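You operate a simulated robot arm through the tools that you are given. There is no shell and no other tool. Be economical: measure what you need, move in short steps, check, and stop when the job is done.

Carry out the task below with a simulated two-armed robot. There is one attempt and no reset: what you move stays moved.

## Task
Take the lid off the glass jar labelled "supply" on the top of the wooden bench and lay it down there.

It is judged by the outcome, as a careful person would: the job done as asked, and still so three seconds after it is handed in. It fails if anything else is knocked over, pushed out of place, dropped, spilled or broken. A push-on lid holds only when it is set on centred and level and pressed home; a screw cap is set on level and turned clockwise until tight.

## Robot
Two 6-joint arms with three-finger grippers on one trunk, on a base that drives. Base frame: it is fixed to the floor where the robot stands at the start and does not move with it; the origin is under the middle of the robot, x ahead of it, y to its left, z up. Units: m, degrees, N and s.
The left shoulder is at the start at [0.021, 0.17, 1.505], the right one opposite. With the tool pointing down near the work surface each hand reaches from about 0.34 to 0.6 m from the robot's upright axis, wherever it stands, measured 20 degrees to its own side. Payload 2.2 kg a hand.
The TCP of each hand is the grasp point between the finger pads, 0.025 m short of the fingertips. In the tool frame z runs along the fingers and y along their closing line. The gripper opens to 0.104 m. The gripper's body begins 0.074 m behind the TCP.
Orientation is that of the tool frame in the base frame, as [roll, pitch, yaw] about the fixed x, y, z axes, in that order (R = Rz(yaw) Ry(pitch) Rx(roll)). With the fingers straight down and closing along the base's y, the tool's x points along the base's -x, its y along +y and its z along -z.

## Interface
- The arms move only by the tool step_arm. It takes "left_motion", "right_motion" or both (then of equal length, played together; a hand with none holds still); each is a list of rows, each an object (a shift or turn left out is 0, a gripper value left out holds the last) with "travel": the shift along the tool's x, y, z in mm, a list of three; "delta_rot": the turn, a rotation vector about the tool's x, y, z in degrees, a list of three; "jaw": the opening, from 0 (shut) to 1 (fully open). In form: [{"travel": [tx, ty, tz], "delta_rot": [wx, wy, wz], "jaw": jaw}, ...]. A call has 1 to 8 rows; each row is the pose to reach, as a shift and turn from the pose commanded when the call began, along the tool's axes at that moment. A row lasts 0.2 s, in which the tool goes at most 0.05 m and 8.6 degrees; a call with a longer step from one row to the next is refused whole, and so is a gripper value outside its range. Where a pose cannot be reached the arm comes as near as it can. A force on the tool above 40 N (or 10 N above the force at the start of the call, whichever is more), or a blocked arm, ends the call early, and 0.2 s more pass. The fingers move at their own pace and stop on an object; they squeeze with about 40 N. The grip force told is the motor's: it shows also when the fingers shut on nothing. Time passes only in rows, and 0.2 s behind the last, so rows that repeat a pose let the fingers close. It gives the time, the measured TCP pose, the force on the tool (base axes), the opening and the grip force at its end, in the units of the frame above (readings bear some noise), with the torque about the TCP (base axes, N m) and any sound that the robot's microphone picked up.
- Cameras (640 x 400 px; columns grow to the right, rows downward): "scene" is now at [0.1584, -0.0204, 1.3988]; the picture's right is [-0.22, -0.98, 0.00], its down [-0.56, 0.12, -0.82] and it looks along [0.80, -0.18, -0.57] (base axes); focal length 282 px, centre (320, 200). "left" rides on the left gripper at [0.082, -0.003, -0.104] in its tool frame; the picture's right is [0.04, 1.00, 0.00], its down [-0.75, 0.03, -0.66] and it looks along [-0.66, 0.03, 0.75] (tool axes); focal length 256 px, centre (320, 200). "right" rides on the right gripper at [0.082, 0.003, -0.104] in its tool frame; the picture's right is [-0.04, 1.00, 0.00], its down [-0.75, -0.03, -0.66] and it looks along [-0.66, -0.03, 0.75] (tool axes); focal length 256 px, centre (320, 200). There is no depth. A picture from a camera that has moved, and an enlarged one, comes with that camera's place and axes in the base frame and with its lens.
- snapshot(camera): a new picture of that camera. It takes no simulated time.
- lift_body(by): slides the trunk up (or, below 0, down) by that many m; the arms and the scene camera ride with it, the base frame stays. It gives what a move gives, with no picture.
- steer(legs): drives the robot by 1 to 6 legs, each [ahead, left, turn to the left] in m, m and degrees, along the robot's own axes; the way and the turn of a leg run together, so that a leg with both is an arc; at most 1.5 m and 180 degrees a leg. The arms and the cameras ride along, it lands a little off, and it stops where it bumps. It gives what a move gives.
- pan_tilt(pan, tilt): turns the head with the scene camera to pan (to the left, within 60 degrees either way) and tilt (down, from -29 to 69), counted from straight ahead of the robot. It gives what a move gives.
- enlarge(camera, box): a new picture of the part [left, top, right, bottom] of that camera's present view, enlarged. It takes no simulated time.
- close_job(): hands the job in; it is judged then, once.

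Go step by step. Nothing tells you exact positions but the pictures and the camera data: compare them with the known pose of the tool, close in by small moves and look again before you grip or let go. The budget is 120 turns and 108 pictures, counting those below and the enlarged ones. Unless the task says otherwise, let go and move clear before handing in, and close with one line.

The tools are called after "Call:" as name(argument=value, ...) on one line, values as JSON. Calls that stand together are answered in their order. step_arm: Moves the arms, as the interface text tells. Its arguments: {"type":"object","properties":{"left_motion":{"type":"array","items":{"type":"object","properties":{"travel":{"type":"array","items":{"type":"number"}},"delta_rot":{"type":"array","items":{"type":"number"}},"jaw":{"type":"number"}}}},"right_motion":{"type":"array","items":{"type":"object","properties":{"travel":{"type":"array","items":{"type":"number"}},"delta_rot":{"type":"array","items":{"type":"number"}},"jaw":{"type":"number"}}}}},"required":[]} The other tools are called the same way: lift_body (by) slides the trunk up or down; steer (legs) drives the base; pan_tilt (pan, tilt) turns the head that bears the scene camera; snapshot (camera) takes a picture; enlarge (camera, box) takes an enlarged picture of a part of a camera's view; close_job () hands the job in.

At the start:

```text
time: 0.0
left_tcp_pos: [0.5668, 0.1428, 1.0886]
left_tool_rot: [179.9, 0.0, -180.0]
left_wrist_force: [-0.4, 0.5, 0.0]
left_moment: [0.01, 0.04, -0.02]
left_width: 0.1041
left_gripper_force: 0.0
right_tcp_pos: [0.5084, -0.2845, 1.1141]
right_tool_rot: [-180.0, -0.1, -180.0]
right_wrist_force: [0.2, -1.4, 0.3]
right_moment: [0.01, -0.01, 0.0]
right_width: 0.1038
right_gripper_force: 0.1
trunk travel left (down, up): [-0.698, 0.044]
robot x, y, heading: [-0.0007, -0.0035, -0.2]
head pan, tilt: [-12.6, 34.8]
```

scene: 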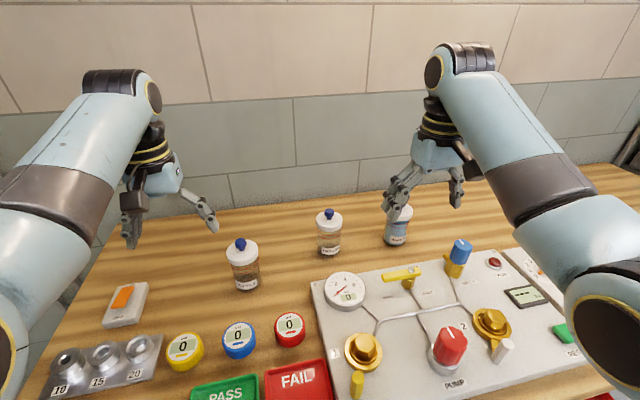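
right: 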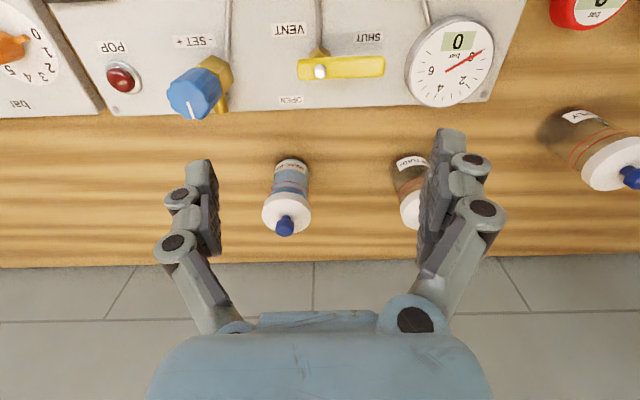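
left: 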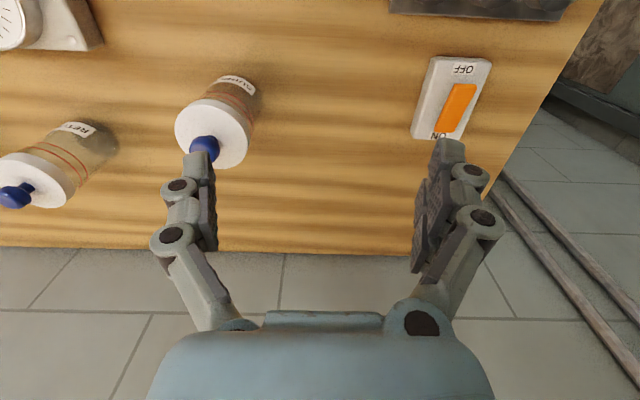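

I see three jars with white lids and blue knobs; the leftmost one looks to be labelled "supply". I'll enlarge to read the labels.

Call:
enlarge(camera="scene", box=[200, 180, 440, 330])

Call:
enlarge(camera="left", box=[0, 50, 320, 250])

```text
2.67 times, centred on (320, 255) of scene
camera zoom: at [0.1584, -0.0204, 1.3988], right [-0.22, -0.98, 0.0], down [-0.56, 0.12, -0.82], along [0.8, -0.18, -0.57], focal length 752 px, centre (320, 53)
```

zoom: 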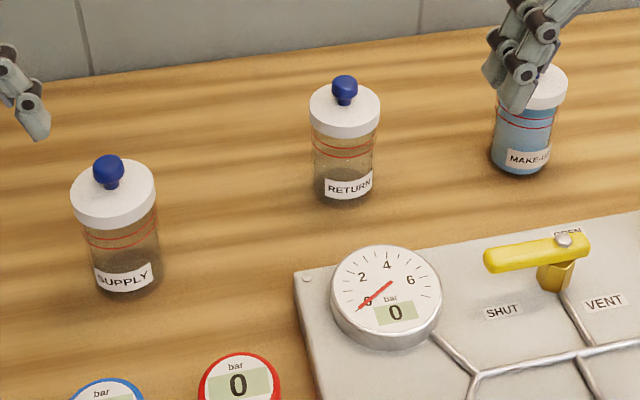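

```text
2.00 times, centred on (160, 150) of left
camera zoom: at [0.4851, 0.1394, 1.1919], right [-0.04, 1.0, 0.0], down [0.75, 0.03, 0.66], along [0.66, 0.03, -0.75], focal length 512 px, centre (640, 300)
```

zoom: 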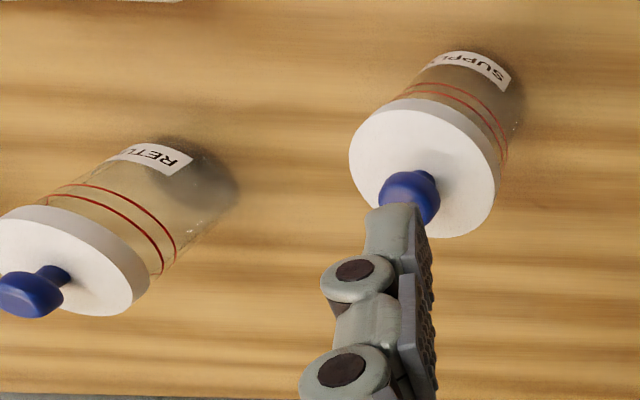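

The left jar is "supply". I put its knob at about (0.60, 0.045, 1.00), at the edge of my reach, so I'll look down at the bench edge to see if I can drive closer.

Call:
pan_tilt(pan=5, tilt=65)

Call:
snapshot(camera="scene")

```text
time: 0.9
left_tcp_pos: [0.5673, 0.1417, 1.0892]
left_tool_rot: [180.0, 0.0, 180.0]
left_wrist_force: [-0.4, -0.1, -0.3]
left_moment: [0.03, -0.02, -0.04]
left_width: 0.1042
left_gripper_force: 0.0
right_tcp_pos: [0.509, -0.2842, 1.1141]
right_tool_rot: [-180.0, 0.0, -180.0]
right_wrist_force: [-0.7, -0.4, -0.4]
right_moment: [0.0, -0.01, 0.0]
right_width: 0.104
right_gripper_force: 0.0
trunk travel left (down, up): [-0.698, 0.044]
robot x, y, heading: [-0.0012, -0.0008, -0.0]
head pan, tilt: [5.0, 65.0]
```

```text
102 pictures are left
camera scene: at [0.1329, 0.0041, 1.3587], right [0.09, -1.0, 0.0], down [-0.9, -0.08, -0.42], along [0.42, 0.04, -0.91], focal length 282 px, centre (320, 200)
```

scene: 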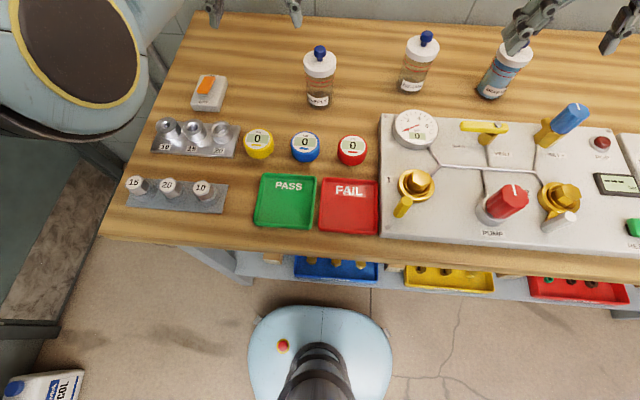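

There are about 5 cm free before the base would meet the bench. I'll drive a little ahead and to the right, so the left hand rides over the jar well clear of the knob.

Call:
steer(legs=[[0.035, -0.1, 0]])

Call:
pan_tilt(pan=14, tilt=40)

Call:
snapshot(camera="scene")

Call:
snapshot(camera="left")

```text
time: 2.1
left_tcp_pos: [0.6028, 0.0403, 1.0889]
left_tool_rot: [179.9, 0.0, 179.9]
left_wrist_force: [-0.3, 0.7, -0.1]
left_moment: [0.01, 0.03, -0.01]
left_width: 0.1042
left_gripper_force: 0.1
right_tcp_pos: [0.5449, -0.3856, 1.1136]
right_tool_rot: [180.0, 0.0, 179.9]
right_wrist_force: [-0.1, 0.1, 0.0]
right_moment: [0.0, 0.01, 0.01]
right_width: 0.1039
right_gripper_force: 0.1
trunk travel left (down, up): [-0.698, 0.044]
robot x, y, heading: [0.0381, -0.0991, -0.2]
head pan, tilt: [5.0, 65.0]
```

```text
time: 3.0
left_tcp_pos: [0.603, 0.0416, 1.0879]
left_tool_rot: [-179.9, 0.1, 179.9]
left_wrist_force: [0.4, 0.7, -0.3]
left_moment: [-0.03, 0.03, 0.0]
left_width: 0.104
left_gripper_force: 0.0
right_tcp_pos: [0.5457, -0.3855, 1.1131]
right_tool_rot: [180.0, -0.1, 179.8]
right_wrist_force: [-0.4, 0.2, 1.0]
right_moment: [-0.01, 0.0, 0.02]
right_width: 0.1041
right_gripper_force: 0.1
trunk travel left (down, up): [-0.698, 0.044]
robot x, y, heading: [0.0374, -0.1017, -0.2]
head pan, tilt: [14.0, 40.0]
```

```text
101 pictures are left
camera scene: at [0.1909, -0.0814, 1.3909], right [0.24, -0.97, 0.0], down [-0.62, -0.15, -0.77], along [0.74, 0.18, -0.64], focal length 282 px, centre (320, 200)
```

scene: 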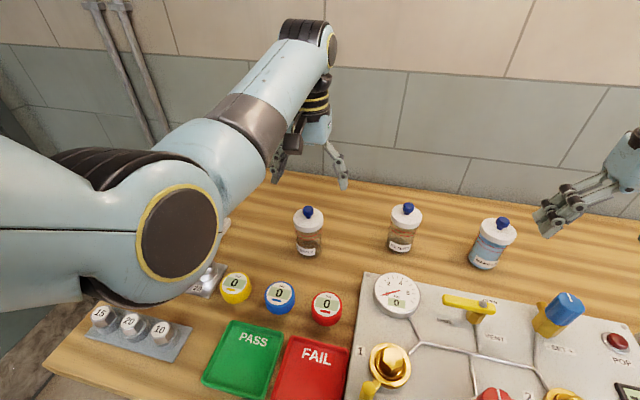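

```text
100 pictures are left
camera left: at [0.5214, 0.0381, 1.1919], right [-0.04, 1.0, 0.0], down [0.75, 0.03, 0.66], along [0.66, 0.02, -0.75], focal length 256 px, centre (320, 200)
```

left: 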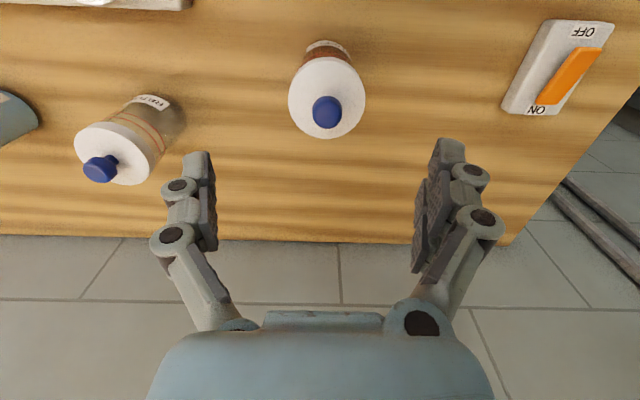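

The knob is confirmed at about (0.599, 0.044, 1.002), between the fingers. I'll zoom in to see what kind of lid it is.

Call:
enlarge(camera="scene", box=[277, 195, 341, 267])

Call:
enlarge(camera="left", box=[260, 30, 400, 150])

```text
5.56 times, centred on (309, 231) of scene
camera zoom: at [0.1909, -0.0814, 1.3909], right [0.24, -0.97, 0.0], down [-0.62, -0.15, -0.77], along [0.74, 0.18, -0.64], focal length 1566 px, centre (381, 28)
```

zoom: 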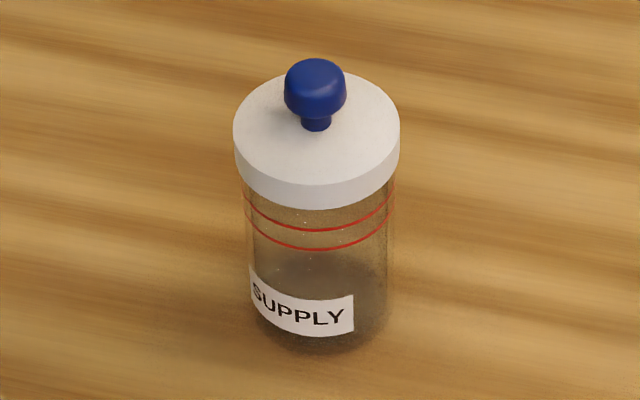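

```text
3.33 times, centred on (330, 90) of left
camera zoom: at [0.5214, 0.0381, 1.1919], right [-0.04, 1.0, 0.0], down [0.75, 0.03, 0.66], along [0.66, 0.02, -0.75], focal length 853 px, centre (287, 567)
```

zoom: 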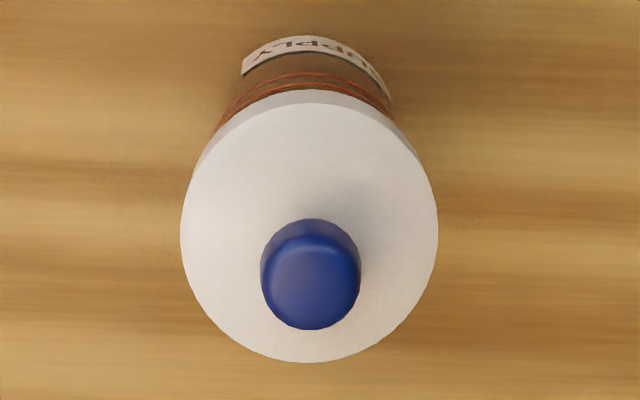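

The lid is smooth with no thread showing, so it's push-on with a knob. I'll lower the hand around the knob in part and check.

Call:
step_arm(left_motion=[{"travel": [2, 2, 20], "jaw": 0.6}, {"travel": [4, 3, 45], "jaw": 0.6}, {"travel": [4, 3, 60], "jaw": 0.6}, {"travel": [4, 3, 60], "jaw": 0.6}])

Call:
snapshot(camera="left")

Call:
enlarge(camera="scene", box=[250, 150, 378, 270])

```text
time: 4.0
left_tcp_pos: [0.6005, 0.0448, 1.0262]
left_tool_rot: [-180.0, 0.0, 179.9]
left_wrist_force: [-0.2, 0.1, 0.2]
left_moment: [-0.01, -0.02, -0.02]
left_width: 0.0624
left_gripper_force: 0.1
right_tcp_pos: [0.5464, -0.386, 1.1132]
right_tool_rot: [180.0, 0.0, 179.9]
right_wrist_force: [-0.5, -0.9, -0.6]
right_moment: [0.0, 0.02, 0.03]
right_width: 0.1035
right_gripper_force: 0.1
trunk travel left (down, up): [-0.698, 0.044]
robot x, y, heading: [0.0386, -0.1031, 0.1]
head pan, tilt: [14.0, 40.0]
```

```text
97 pictures are left
camera left: at [0.5181, 0.0422, 1.1299], right [-0.04, 1.0, 0.0], down [0.75, 0.03, 0.66], along [0.66, 0.02, -0.75], focal length 256 px, centre (320, 200)
```

left: 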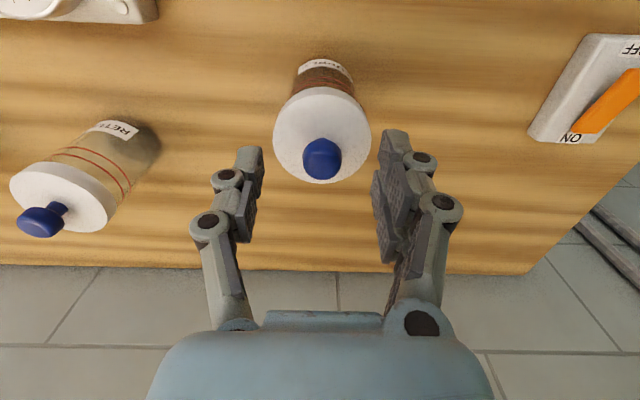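

```text
3.33 times, centred on (314, 210) of scene
camera zoom: at [0.191, -0.0817, 1.391], right [0.24, -0.97, 0.0], down [-0.62, -0.15, -0.77], along [0.74, 0.18, -0.64], focal length 940 px, centre (340, 167)
```

zoom: 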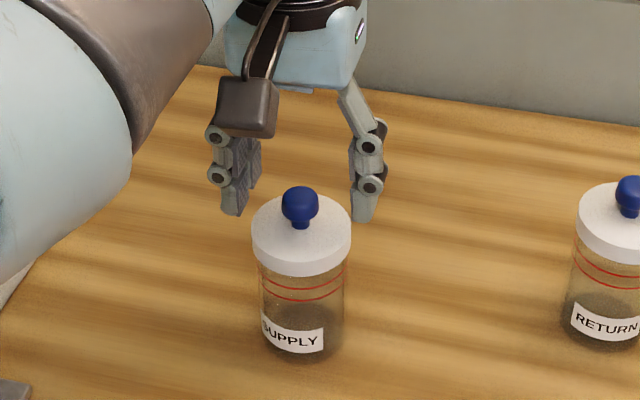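

The knob is centred between the fingers, with the fingertips level with its middle. I'll go down 12 mm and close.

Call:
step_arm(left_motion=[{"travel": [0, 0, 6]}, {"travel": [0, 0, 12]}, {"travel": [0, 0, 12], "jaw": 0.35}, {"travel": [0, 0, 12], "jaw": 0.35}])

Call:
snapshot(camera="left")

Call:
enlarge(camera="scene", box=[250, 150, 378, 270])

```text
time: 5.0
left_tcp_pos: [0.5987, 0.0439, 1.0159]
left_tool_rot: [-179.9, 0.0, 179.9]
left_wrist_force: [0.3, 0.4, -0.7]
left_moment: [0.0, -0.01, -0.01]
left_width: 0.0364
left_gripper_force: 0.1
right_tcp_pos: [0.545, -0.3861, 1.1146]
right_tool_rot: [-179.9, 0.0, 179.9]
right_wrist_force: [-0.1, -0.1, -0.2]
right_moment: [-0.01, -0.02, -0.03]
right_width: 0.104
right_gripper_force: 0.0
trunk travel left (down, up): [-0.698, 0.044]
robot x, y, heading: [0.0371, -0.0996, -0.1]
head pan, tilt: [14.0, 40.0]
```

```text
95 pictures are left
camera left: at [0.5176, 0.0415, 1.1187], right [-0.04, 1.0, 0.0], down [0.75, 0.03, 0.66], along [0.66, 0.03, -0.75], focal length 256 px, centre (320, 200)
```

left: 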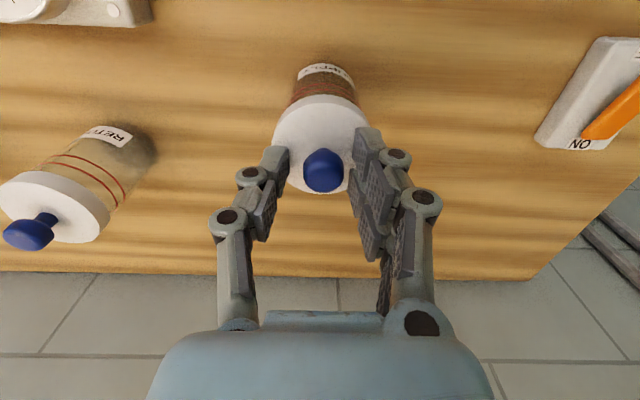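

```text
3.33 times, centred on (314, 210) of scene
camera zoom: at [0.1911, -0.0818, 1.391], right [0.24, -0.97, 0.0], down [-0.62, -0.15, -0.77], along [0.74, 0.18, -0.64], focal length 940 px, centre (340, 167)
```

zoom: 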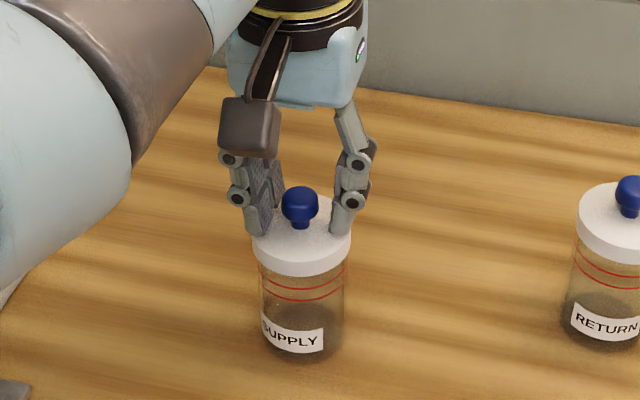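

The fingers straddle the knob just above the lid, so I'll close on it.

Call:
step_arm(left_motion=[{"travel": [0, 0, 1], "jaw": 0.25}, {"travel": [0, 0, 1], "jaw": 0.15}, {"travel": [0, 0, 1], "jaw": 0.05}, {"travel": [0, 0, 1], "jaw": 0.05}, {"travel": [0, 0, 1], "jaw": 0.05}])

Call:
enlarge(camera="scene", box=[250, 150, 378, 270])

```text
time: 6.2
left_tcp_pos: [0.5991, 0.0444, 1.0148]
left_tool_rot: [-180.0, 0.0, 179.9]
left_wrist_force: [-1.1, 0.0, 0.0]
left_moment: [0.01, 0.03, -0.01]
left_width: 0.0184
left_gripper_force: 40.5
right_tcp_pos: [0.5454, -0.3857, 1.1146]
right_tool_rot: [-180.0, 0.0, 179.8]
right_wrist_force: [0.7, 0.3, 0.5]
right_moment: [-0.03, 0.04, 0.0]
right_width: 0.1039
right_gripper_force: 0.0
trunk travel left (down, up): [-0.698, 0.044]
robot x, y, heading: [0.0328, -0.1018, -0.2]
head pan, tilt: [14.0, 40.0]
heard: snap
```

```text
3.33 times, centred on (314, 210) of scene
camera zoom: at [0.1911, -0.0818, 1.391], right [0.24, -0.97, 0.0], down [-0.62, -0.15, -0.77], along [0.74, 0.18, -0.64], focal length 940 px, centre (340, 167)
```

zoom: 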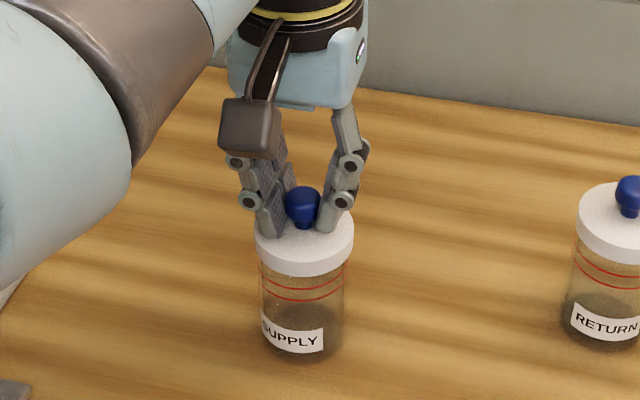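

I heard a snap and the lid moved about 1 mm, so it seems to have come loose. I'll lift slowly by a few millimetres and check that the jar stays down.

Call:
step_arm(left_motion=[{"travel": [0, 0, -2]}, {"travel": [0, 0, -5]}, {"travel": [0, 0, -8]}, {"travel": [0, 0, -8]}])

Call:
enlarge(camera="scene", box=[250, 150, 378, 270])

```text
time: 7.2
left_tcp_pos: [0.5991, 0.0443, 1.0233]
left_tool_rot: [-180.0, 0.0, 179.9]
left_wrist_force: [0.0, 0.1, 0.0]
left_moment: [-0.03, 0.01, -0.02]
left_width: 0.0182
left_gripper_force: 39.8
right_tcp_pos: [0.5453, -0.3861, 1.1133]
right_tool_rot: [180.0, 0.0, 180.0]
right_wrist_force: [-0.3, 0.4, -0.2]
right_moment: [-0.01, 0.03, 0.02]
right_width: 0.1039
right_gripper_force: 0.0
trunk travel left (down, up): [-0.698, 0.044]
robot x, y, heading: [0.0349, -0.1013, 0.1]
head pan, tilt: [14.0, 40.0]
```

```text
3.33 times, centred on (314, 210) of scene
camera zoom: at [0.1912, -0.0818, 1.391], right [0.24, -0.97, 0.0], down [-0.62, -0.15, -0.77], along [0.74, 0.18, -0.64], focal length 940 px, centre (340, 167)
```

zoom: 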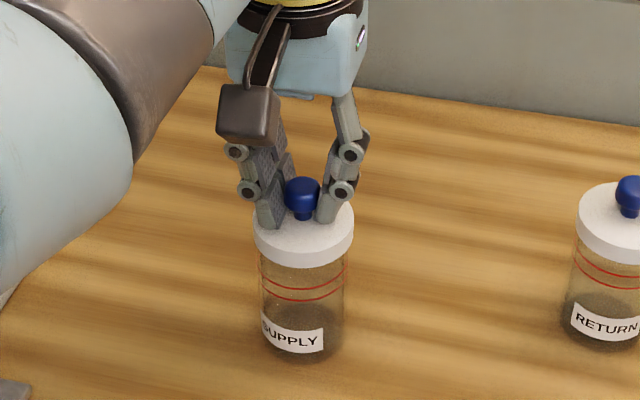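

The lid is free and the jar has stayed put. I'll lift clear and carry the lid to the empty bench spot left of the jar, around (0.57, 0.15).

Call:
step_arm(left_motion=[{"travel": [0, 0, -25]}, {"travel": [0, 0, -50]}, {"travel": [0, 0, -60]}, {"travel": [8, 30, -60]}, {"travel": [20, 65, -60]}, {"travel": [30, 95, -60]}, {"travel": [30, 106, -60]}, {"travel": [30, 106, -60]}])

Call:
snapshot(camera="left")

Call:
snapshot(camera="scene")

```text
time: 9.0
left_tcp_pos: [0.5681, 0.1511, 1.0834]
left_tool_rot: [179.9, 0.1, 179.8]
left_wrist_force: [0.2, -0.1, 0.1]
left_moment: [0.04, 0.04, 0.04]
left_width: 0.0178
left_gripper_force: 39.9
right_tcp_pos: [0.5448, -0.3867, 1.1143]
right_tool_rot: [-179.9, 0.0, 179.9]
right_wrist_force: [-0.6, 0.0, 0.2]
right_moment: [0.02, -0.05, 0.0]
right_width: 0.104
right_gripper_force: 0.0
trunk travel left (down, up): [-0.698, 0.044]
robot x, y, heading: [0.0346, -0.1043, -0.1]
head pan, tilt: [14.0, 40.0]
```

```text
91 pictures are left
camera left: at [0.4865, 0.1481, 1.1872], right [-0.04, 1.0, 0.0], down [0.75, 0.03, 0.66], along [0.66, 0.02, -0.75], focal length 256 px, centre (320, 200)
```

left: 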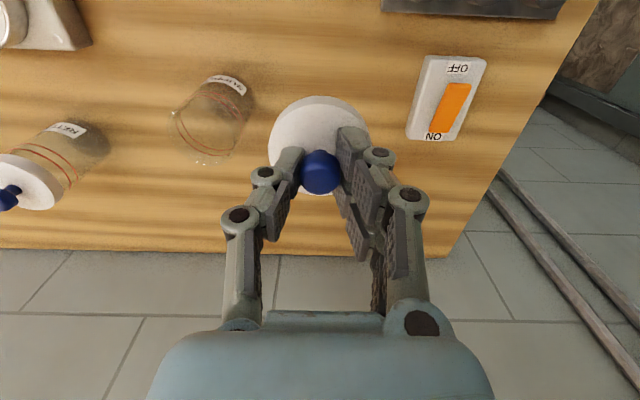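

```text
90 pictures are left
camera scene: at [0.191, -0.082, 1.391], right [0.24, -0.97, 0.0], down [-0.62, -0.15, -0.77], along [0.74, 0.18, -0.64], focal length 282 px, centre (320, 200)
```

scene: 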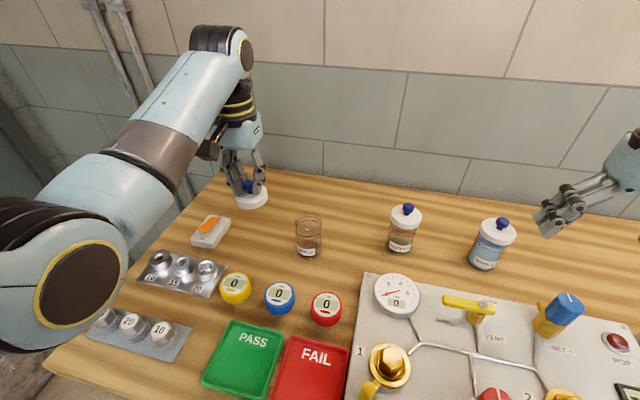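

The jar stands open and the lid is in hand over free bench. I'll lower it most of the way.

Call:
step_arm(left_motion=[{"travel": [0, 0, 30]}, {"travel": [0, 0, 65]}, {"travel": [0, 0, 100]}, {"travel": [0, 0, 120]}, {"travel": [0, 0, 120]}])

Call:
snapshot(camera="left")

Call:
enlarge(camera="scene", box=[180, 150, 340, 270])

```text
time: 10.2
left_tcp_pos: [0.5676, 0.1502, 0.9621]
left_tool_rot: [180.0, 0.1, 179.8]
left_wrist_force: [0.7, 0.4, -0.4]
left_moment: [-0.02, 0.01, 0.0]
left_width: 0.0184
left_gripper_force: 40.0
right_tcp_pos: [0.5456, -0.3857, 1.1133]
right_tool_rot: [180.0, 0.1, 179.8]
right_wrist_force: [-0.6, 0.4, 0.0]
right_moment: [-0.01, 0.01, 0.02]
right_width: 0.1041
right_gripper_force: 0.1
trunk travel left (down, up): [-0.698, 0.044]
robot x, y, heading: [0.0338, -0.0974, -0.3]
head pan, tilt: [14.0, 40.0]
```

```text
89 pictures are left
camera left: at [0.486, 0.1478, 1.0653], right [-0.04, 1.0, 0.0], down [0.75, 0.03, 0.66], along [0.66, 0.03, -0.75], focal length 256 px, centre (320, 200)
```

left: 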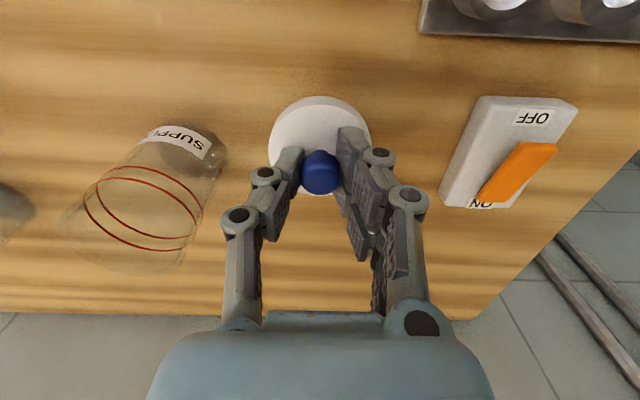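

```text
3.33 times, centred on (260, 210) of scene
camera zoom: at [0.1909, -0.0817, 1.391], right [0.24, -0.97, 0.0], down [-0.62, -0.15, -0.77], along [0.74, 0.18, -0.64], focal length 940 px, centre (520, 167)
```

zoom: 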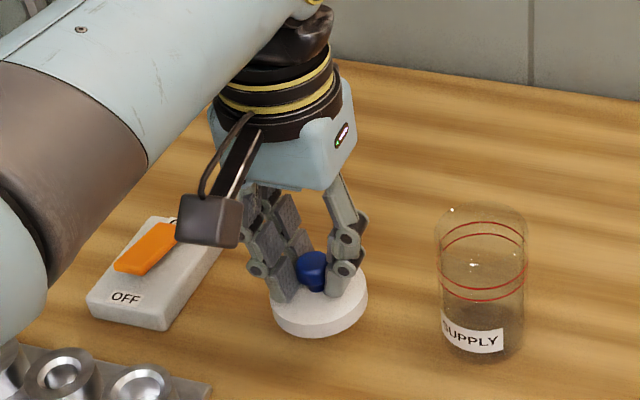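

The lid is still held level about 2 cm above the bench. I'll go down in small steps and watch the force.

Call:
step_arm(left_motion=[{"travel": [0, 0, 5]}, {"travel": [0, 0, 10]}, {"travel": [0, 0, 14]}, {"travel": [0, 0, 14]}])

Call:
enlarge(camera="scene", box=[180, 150, 340, 270])

```text
time: 11.2
left_tcp_pos: [0.5682, 0.1504, 0.9499]
left_tool_rot: [-179.9, 0.1, 179.9]
left_wrist_force: [0.1, -0.3, -0.5]
left_moment: [0.02, -0.02, -0.02]
left_width: 0.0184
left_gripper_force: 40.0
right_tcp_pos: [0.5449, -0.3858, 1.1142]
right_tool_rot: [180.0, 0.0, 179.9]
right_wrist_force: [-0.2, 0.1, -0.7]
right_moment: [0.01, -0.02, 0.0]
right_width: 0.1038
right_gripper_force: 0.1
trunk travel left (down, up): [-0.698, 0.044]
robot x, y, heading: [0.0382, -0.0993, -0.0]
head pan, tilt: [14.0, 40.0]
```

```text
3.33 times, centred on (260, 210) of scene
camera zoom: at [0.1911, -0.0817, 1.391], right [0.24, -0.97, 0.0], down [-0.62, -0.15, -0.77], along [0.74, 0.18, -0.64], focal length 940 px, centre (520, 167)
```

zoom: 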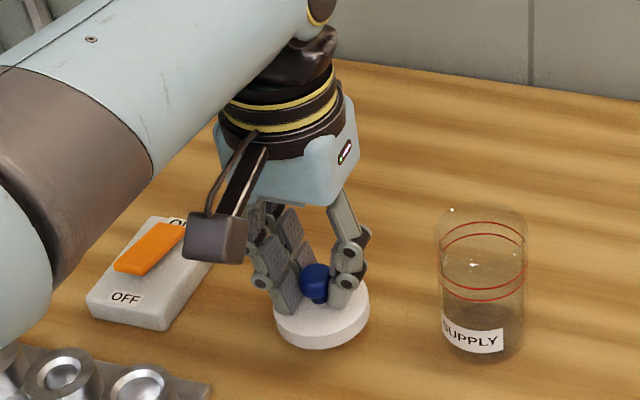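

Call:
step_arm(left_motion=[{"travel": [0, 0, 3]}, {"travel": [0, 0, 6]}, {"travel": [0, 0, 6]}])

Call:
enlarge(camera="scene", box=[220, 190, 300, 250])

```text
time: 12.0
left_tcp_pos: [0.5686, 0.1513, 0.9436]
left_tool_rot: [-179.9, 0.0, 179.9]
left_wrist_force: [-0.1, -0.2, -0.4]
left_moment: [0.01, -0.01, 0.03]
left_width: 0.0183
left_gripper_force: 39.6
right_tcp_pos: [0.5457, -0.3868, 1.1128]
right_tool_rot: [-179.9, 0.0, 179.9]
right_wrist_force: [0.3, 0.3, -0.3]
right_moment: [-0.01, 0.03, -0.01]
right_width: 0.1039
right_gripper_force: 0.1
trunk travel left (down, up): [-0.698, 0.044]
robot x, y, heading: [0.0339, -0.0987, -0.2]
head pan, tilt: [14.0, 40.0]
```

```text
6.67 times, centred on (260, 220) of scene
camera zoom: at [0.1911, -0.0817, 1.391], right [0.24, -0.97, 0.0], down [-0.62, -0.15, -0.77], along [0.74, 0.18, -0.64], focal length 1879 px, centre (720, 67)
```

zoom: 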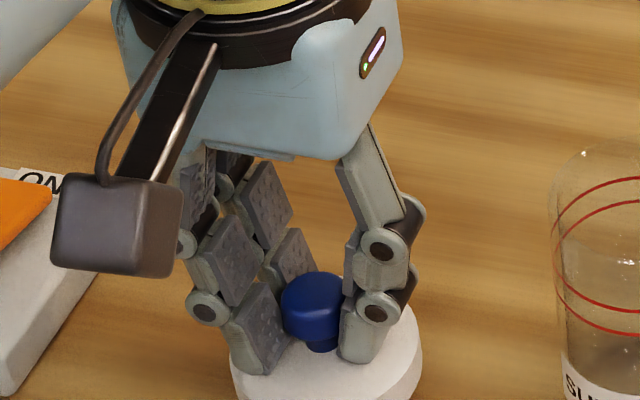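

No contact is showing yet, so I'll keep going down in small steps.

Call:
step_arm(left_motion=[{"travel": [0, 0, 2]}, {"travel": [0, 0, 4]}, {"travel": [0, 0, 4]}])

Call:
enlarge(camera="scene", box=[220, 210, 300, 270])

```text
time: 12.8
left_tcp_pos: [0.5684, 0.151, 0.9404]
left_tool_rot: [179.9, 0.0, 179.9]
left_wrist_force: [0.7, -0.1, -0.3]
left_moment: [0.0, -0.03, 0.02]
left_width: 0.0185
left_gripper_force: 39.9
right_tcp_pos: [0.5456, -0.3854, 1.1143]
right_tool_rot: [-180.0, -0.1, 180.0]
right_wrist_force: [-0.4, 0.4, 0.1]
right_moment: [0.04, -0.02, -0.02]
right_width: 0.104
right_gripper_force: 0.0
trunk travel left (down, up): [-0.698, 0.044]
robot x, y, heading: [0.0332, -0.1022, -0.1]
head pan, tilt: [14.0, 40.0]
```

```text
6.67 times, centred on (260, 240) of scene
camera zoom: at [0.1911, -0.0817, 1.391], right [0.24, -0.97, 0.0], down [-0.62, -0.15, -0.77], along [0.74, 0.18, -0.64], focal length 1879 px, centre (720, -67)
```

zoom: 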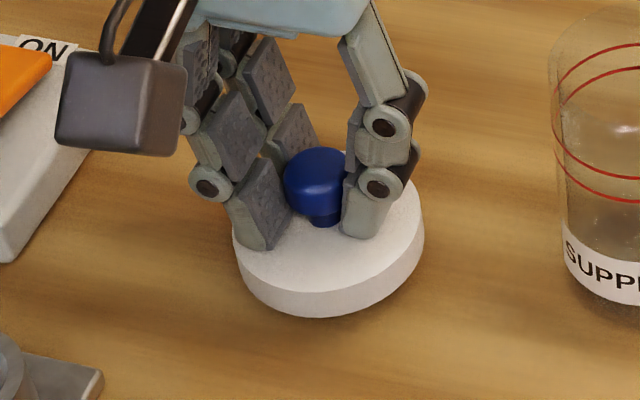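

By ray estimate about 1 cm remains, so I'll continue down.

Call:
step_arm(left_motion=[{"travel": [0, 0, 1.5]}, {"travel": [0, 0, 3]}, {"travel": [0, 0, 4.5]}, {"travel": [0, 0, 4.5]}])

Call:
enlarge(camera="scene", box=[220, 210, 300, 270])

```text
time: 13.8
left_tcp_pos: [0.5706, 0.1501, 0.9352]
left_tool_rot: [-179.9, 0.0, 179.9]
left_wrist_force: [-0.7, -0.2, -0.2]
left_moment: [-0.01, 0.02, 0.01]
left_width: 0.0183
left_gripper_force: 39.9
right_tcp_pos: [0.5453, -0.3861, 1.1151]
right_tool_rot: [180.0, 0.0, 179.9]
right_wrist_force: [-0.2, -0.1, -0.1]
right_moment: [0.0, 0.01, 0.06]
right_width: 0.1041
right_gripper_force: 0.0
trunk travel left (down, up): [-0.698, 0.044]
robot x, y, heading: [0.0391, -0.095, -0.3]
head pan, tilt: [14.0, 40.0]
```

```text
6.67 times, centred on (260, 240) of scene
camera zoom: at [0.1911, -0.0817, 1.391], right [0.24, -0.97, 0.0], down [-0.62, -0.15, -0.77], along [0.74, 0.18, -0.64], focal length 1879 px, centre (720, -67)
```

zoom: 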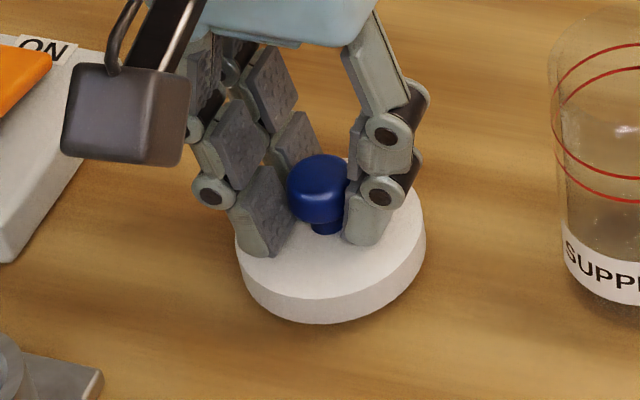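

Call:
step_arm(left_motion=[{"travel": [0, 0, 1.5]}, {"travel": [0, 0, 3]}, {"travel": [0, 0, 4]}, {"travel": [0, 0, 4]}])

Call:
enlarge(camera="scene", box=[220, 210, 300, 270])

```text
time: 14.8
left_tcp_pos: [0.5693, 0.1496, 0.931]
left_tool_rot: [-180.0, 0.0, 179.9]
left_wrist_force: [1.1, -0.8, -0.6]
left_moment: [0.01, 0.0, 0.02]
left_width: 0.0182
left_gripper_force: 40.2
right_tcp_pos: [0.545, -0.3849, 1.1135]
right_tool_rot: [-179.9, 0.1, 179.9]
right_wrist_force: [-0.2, 0.3, 0.6]
right_moment: [0.0, 0.03, -0.02]
right_width: 0.1042
right_gripper_force: 0.0
trunk travel left (down, up): [-0.698, 0.044]
robot x, y, heading: [0.0388, -0.099, -0.2]
head pan, tilt: [14.0, 40.0]
```

```text
6.67 times, centred on (260, 240) of scene
camera zoom: at [0.1911, -0.0817, 1.391], right [0.24, -0.97, 0.0], down [-0.62, -0.15, -0.77], along [0.74, 0.18, -0.64], focal length 1879 px, centre (720, -67)
```

zoom: 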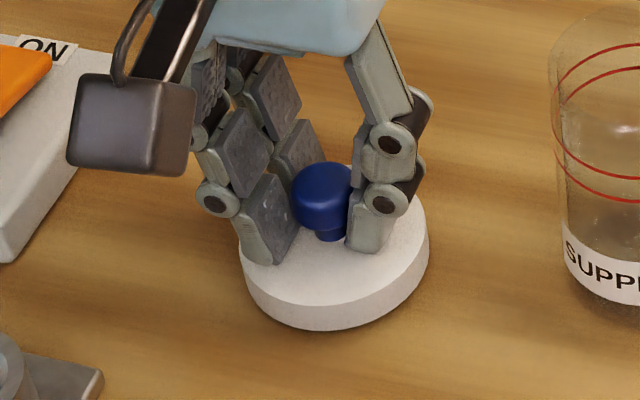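

Call:
step_arm(left_motion=[{"travel": [0, 0, 1.5]}, {"travel": [0, 0, 3]}, {"travel": [0, 0, 4]}, {"travel": [0, 0, 4]}])

Call:
enlarge(camera="scene", box=[220, 210, 300, 270])

```text
time: 15.8
left_tcp_pos: [0.5685, 0.1494, 0.927]
left_tool_rot: [180.0, 0.0, 180.0]
left_wrist_force: [0.3, 0.3, 0.0]
left_moment: [0.01, -0.01, 0.01]
left_width: 0.0183
left_gripper_force: 40.5
right_tcp_pos: [0.5455, -0.3869, 1.1137]
right_tool_rot: [-180.0, 0.0, 179.9]
right_wrist_force: [-0.8, 0.6, 0.6]
right_moment: [-0.01, 0.01, -0.03]
right_width: 0.1042
right_gripper_force: 0.0
trunk travel left (down, up): [-0.698, 0.044]
robot x, y, heading: [0.0362, -0.1009, 0.2]
head pan, tilt: [14.0, 40.0]
```

```text
6.67 times, centred on (260, 240) of scene
camera zoom: at [0.1911, -0.0817, 1.391], right [0.24, -0.97, 0.0], down [-0.62, -0.15, -0.77], along [0.74, 0.18, -0.64], focal length 1879 px, centre (720, -67)
```

zoom: 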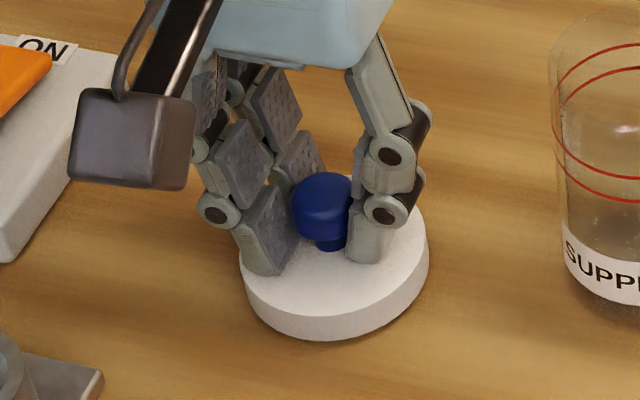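

Call:
step_arm(left_motion=[{"travel": [0, 0, 1.5]}, {"travel": [0, 0, 3]}, {"travel": [0, 0, 4]}, {"travel": [0, 0, 4]}])

Call:
enlarge(camera="scene", box=[220, 210, 300, 270])

```text
time: 16.8
left_tcp_pos: [0.5684, 0.1496, 0.9224]
left_tool_rot: [180.0, 0.0, 179.8]
left_wrist_force: [0.7, 1.1, 1.4]
left_moment: [0.05, 0.04, -0.01]
left_width: 0.0179
left_gripper_force: 40.2
right_tcp_pos: [0.5456, -0.3853, 1.1126]
right_tool_rot: [180.0, 0.0, 179.8]
right_wrist_force: [0.4, -0.8, 0.1]
right_moment: [0.02, 0.0, -0.02]
right_width: 0.1039
right_gripper_force: 0.0
trunk travel left (down, up): [-0.698, 0.044]
robot x, y, heading: [0.0336, -0.103, -0.2]
head pan, tilt: [14.0, 40.0]
```

```text
6.67 times, centred on (260, 240) of scene
camera zoom: at [0.1909, -0.0817, 1.391], right [0.24, -0.97, 0.0], down [-0.62, -0.15, -0.77], along [0.74, 0.18, -0.64], focal length 1879 px, centre (720, -67)
```

zoom: 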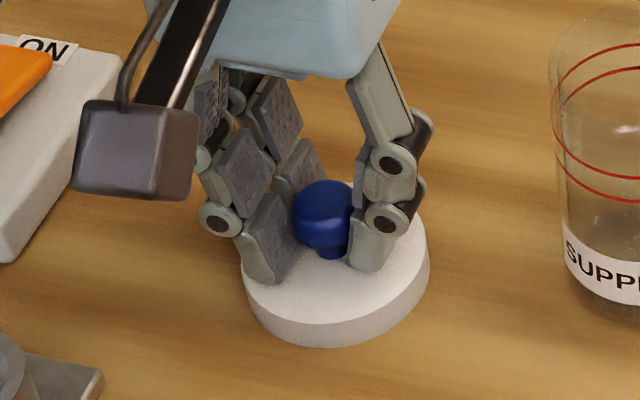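

Call:
step_arm(left_motion=[{"travel": [0, 0, 1]}, {"travel": [0, 0, 2]}, {"travel": [0, 0, 2]}])

Call:
enlarge(camera="scene", box=[220, 210, 300, 270])

```text
time: 17.6
left_tcp_pos: [0.5694, 0.1495, 0.9221]
left_tool_rot: [179.9, 0.2, 179.9]
left_wrist_force: [-2.2, 2.7, 19.0]
left_moment: [0.11, 0.12, 0.01]
left_width: 0.0181
left_gripper_force: 40.4
right_tcp_pos: [0.5438, -0.3873, 1.1153]
right_tool_rot: [180.0, 0.1, 179.9]
right_wrist_force: [-0.4, 0.3, 0.2]
right_moment: [0.02, 0.01, 0.03]
right_width: 0.104
right_gripper_force: 0.0
trunk travel left (down, up): [-0.698, 0.044]
robot x, y, heading: [0.0351, -0.1016, -0.1]
head pan, tilt: [14.0, 40.0]
```

```text
6.67 times, centred on (260, 240) of scene
camera zoom: at [0.1891, -0.0822, 1.3914], right [0.24, -0.97, 0.0], down [-0.62, -0.15, -0.77], along [0.74, 0.18, -0.64], focal length 1879 px, centre (720, -67)
```

zoom: 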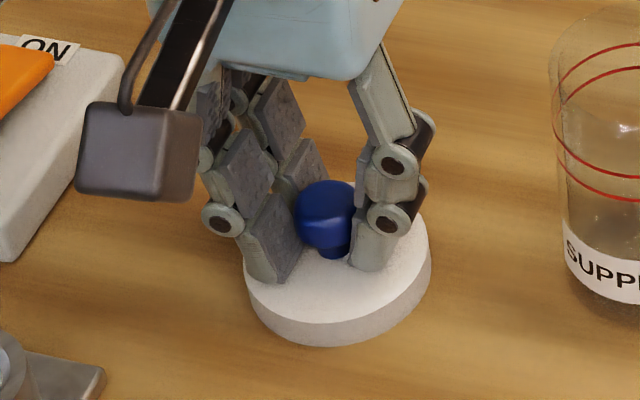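

The reading of 19 N upward means the lid is firmly on the bench. I'll back off 1.8 mm to relieve the pressure, then open the fingers.

Call:
step_arm(left_motion=[{"travel": [0, 0, -1.8]}, {"travel": [0, 0, -1.8]}, {"travel": [0, 0, -1.8], "jaw": 0.25}, {"travel": [0, 0, -1.8], "jaw": 0.4}, {"travel": [0, 0, -1.8], "jaw": 0.5}, {"travel": [0, 0, -1.8], "jaw": 0.5}])

Call:
snapshot(camera="left")

```text
time: 19.0
left_tcp_pos: [0.5703, 0.1494, 0.9217]
left_tool_rot: [180.0, 0.0, 179.8]
left_wrist_force: [-0.5, 0.3, 0.3]
left_moment: [0.02, 0.02, 0.03]
left_width: 0.052
left_gripper_force: 0.1
right_tcp_pos: [0.5441, -0.3863, 1.1143]
right_tool_rot: [-180.0, 0.0, 180.0]
right_wrist_force: [0.2, -0.2, -0.3]
right_moment: [0.02, 0.0, -0.05]
right_width: 0.1041
right_gripper_force: 0.0
trunk travel left (down, up): [-0.698, 0.044]
robot x, y, heading: [0.0344, -0.1017, -0.2]
head pan, tilt: [14.0, 40.0]
```

```text
79 pictures are left
camera left: at [0.4877, 0.1471, 1.0252], right [-0.04, 1.0, 0.0], down [0.75, 0.03, 0.66], along [0.66, 0.03, -0.75], focal length 256 px, centre (320, 200)
```

left: 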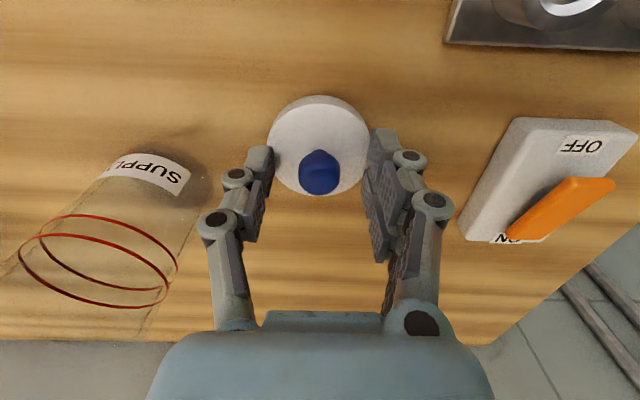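

The lid lies flat on the bench, free of the fingers. I'll lift the hand straight up.

Call:
step_arm(left_motion=[{"travel": [0, 0, -20]}, {"travel": [0, 0, -60]}, {"travel": [0, 0, -105]}, {"travel": [0, 0, -150]}, {"travel": [0, 0, -160]}, {"travel": [0, 0, -160]}])

Call:
snapshot(camera="scene")

Call:
snapshot(camera="left")

```text
time: 20.4
left_tcp_pos: [0.5672, 0.1465, 1.0828]
left_tool_rot: [-180.0, 0.0, 179.9]
left_wrist_force: [0.2, -0.1, 0.7]
left_moment: [0.02, 0.0, 0.03]
left_width: 0.052
left_gripper_force: 0.0
right_tcp_pos: [0.5442, -0.3865, 1.114]
right_tool_rot: [-180.0, -0.1, 180.0]
right_wrist_force: [0.2, 0.1, 0.1]
right_moment: [-0.02, -0.01, 0.01]
right_width: 0.104
right_gripper_force: 0.0
trunk travel left (down, up): [-0.698, 0.044]
robot x, y, heading: [0.0371, -0.1029, -0.2]
head pan, tilt: [14.0, 40.0]
```

```text
78 pictures are left
camera scene: at [0.191, -0.0818, 1.391], right [0.24, -0.97, 0.0], down [-0.62, -0.15, -0.77], along [0.74, 0.18, -0.64], focal length 282 px, centre (320, 200)
```

scene: 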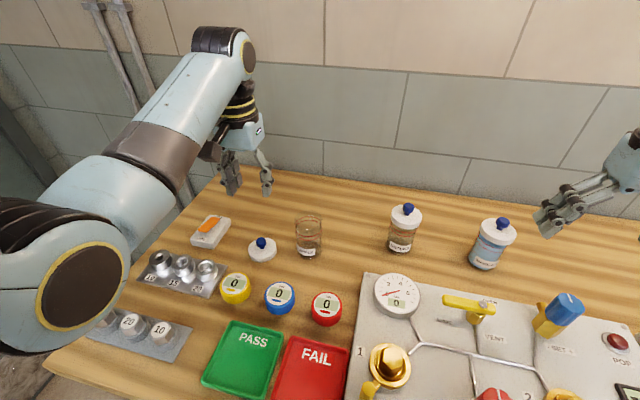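

```text
77 pictures are left
camera left: at [0.486, 0.1453, 1.1857], right [-0.04, 1.0, 0.0], down [0.75, 0.03, 0.66], along [0.66, 0.03, -0.75], focal length 256 px, centre (320, 200)
```

left: 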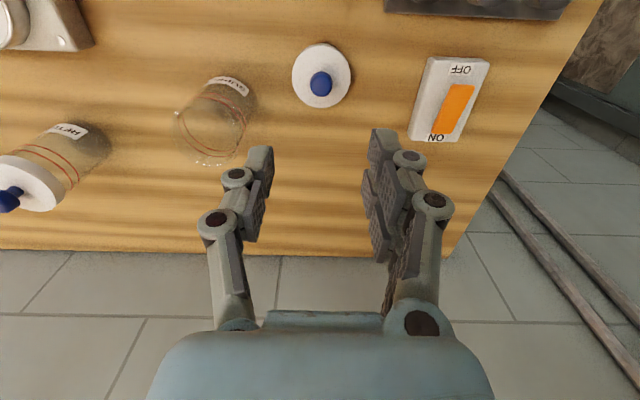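

The lid lies flat on the bench, the supply jar stands open where it was, nothing else has moved and the hand is clear. I'll hand it in.

Call:
close_job()

```text
The job is handed in.
```

I took the lid off the "supply" jar and laid it flat on the bench just to the left of the jar. In the last pictures the jar stood open in its original place, and nothing else had moved.
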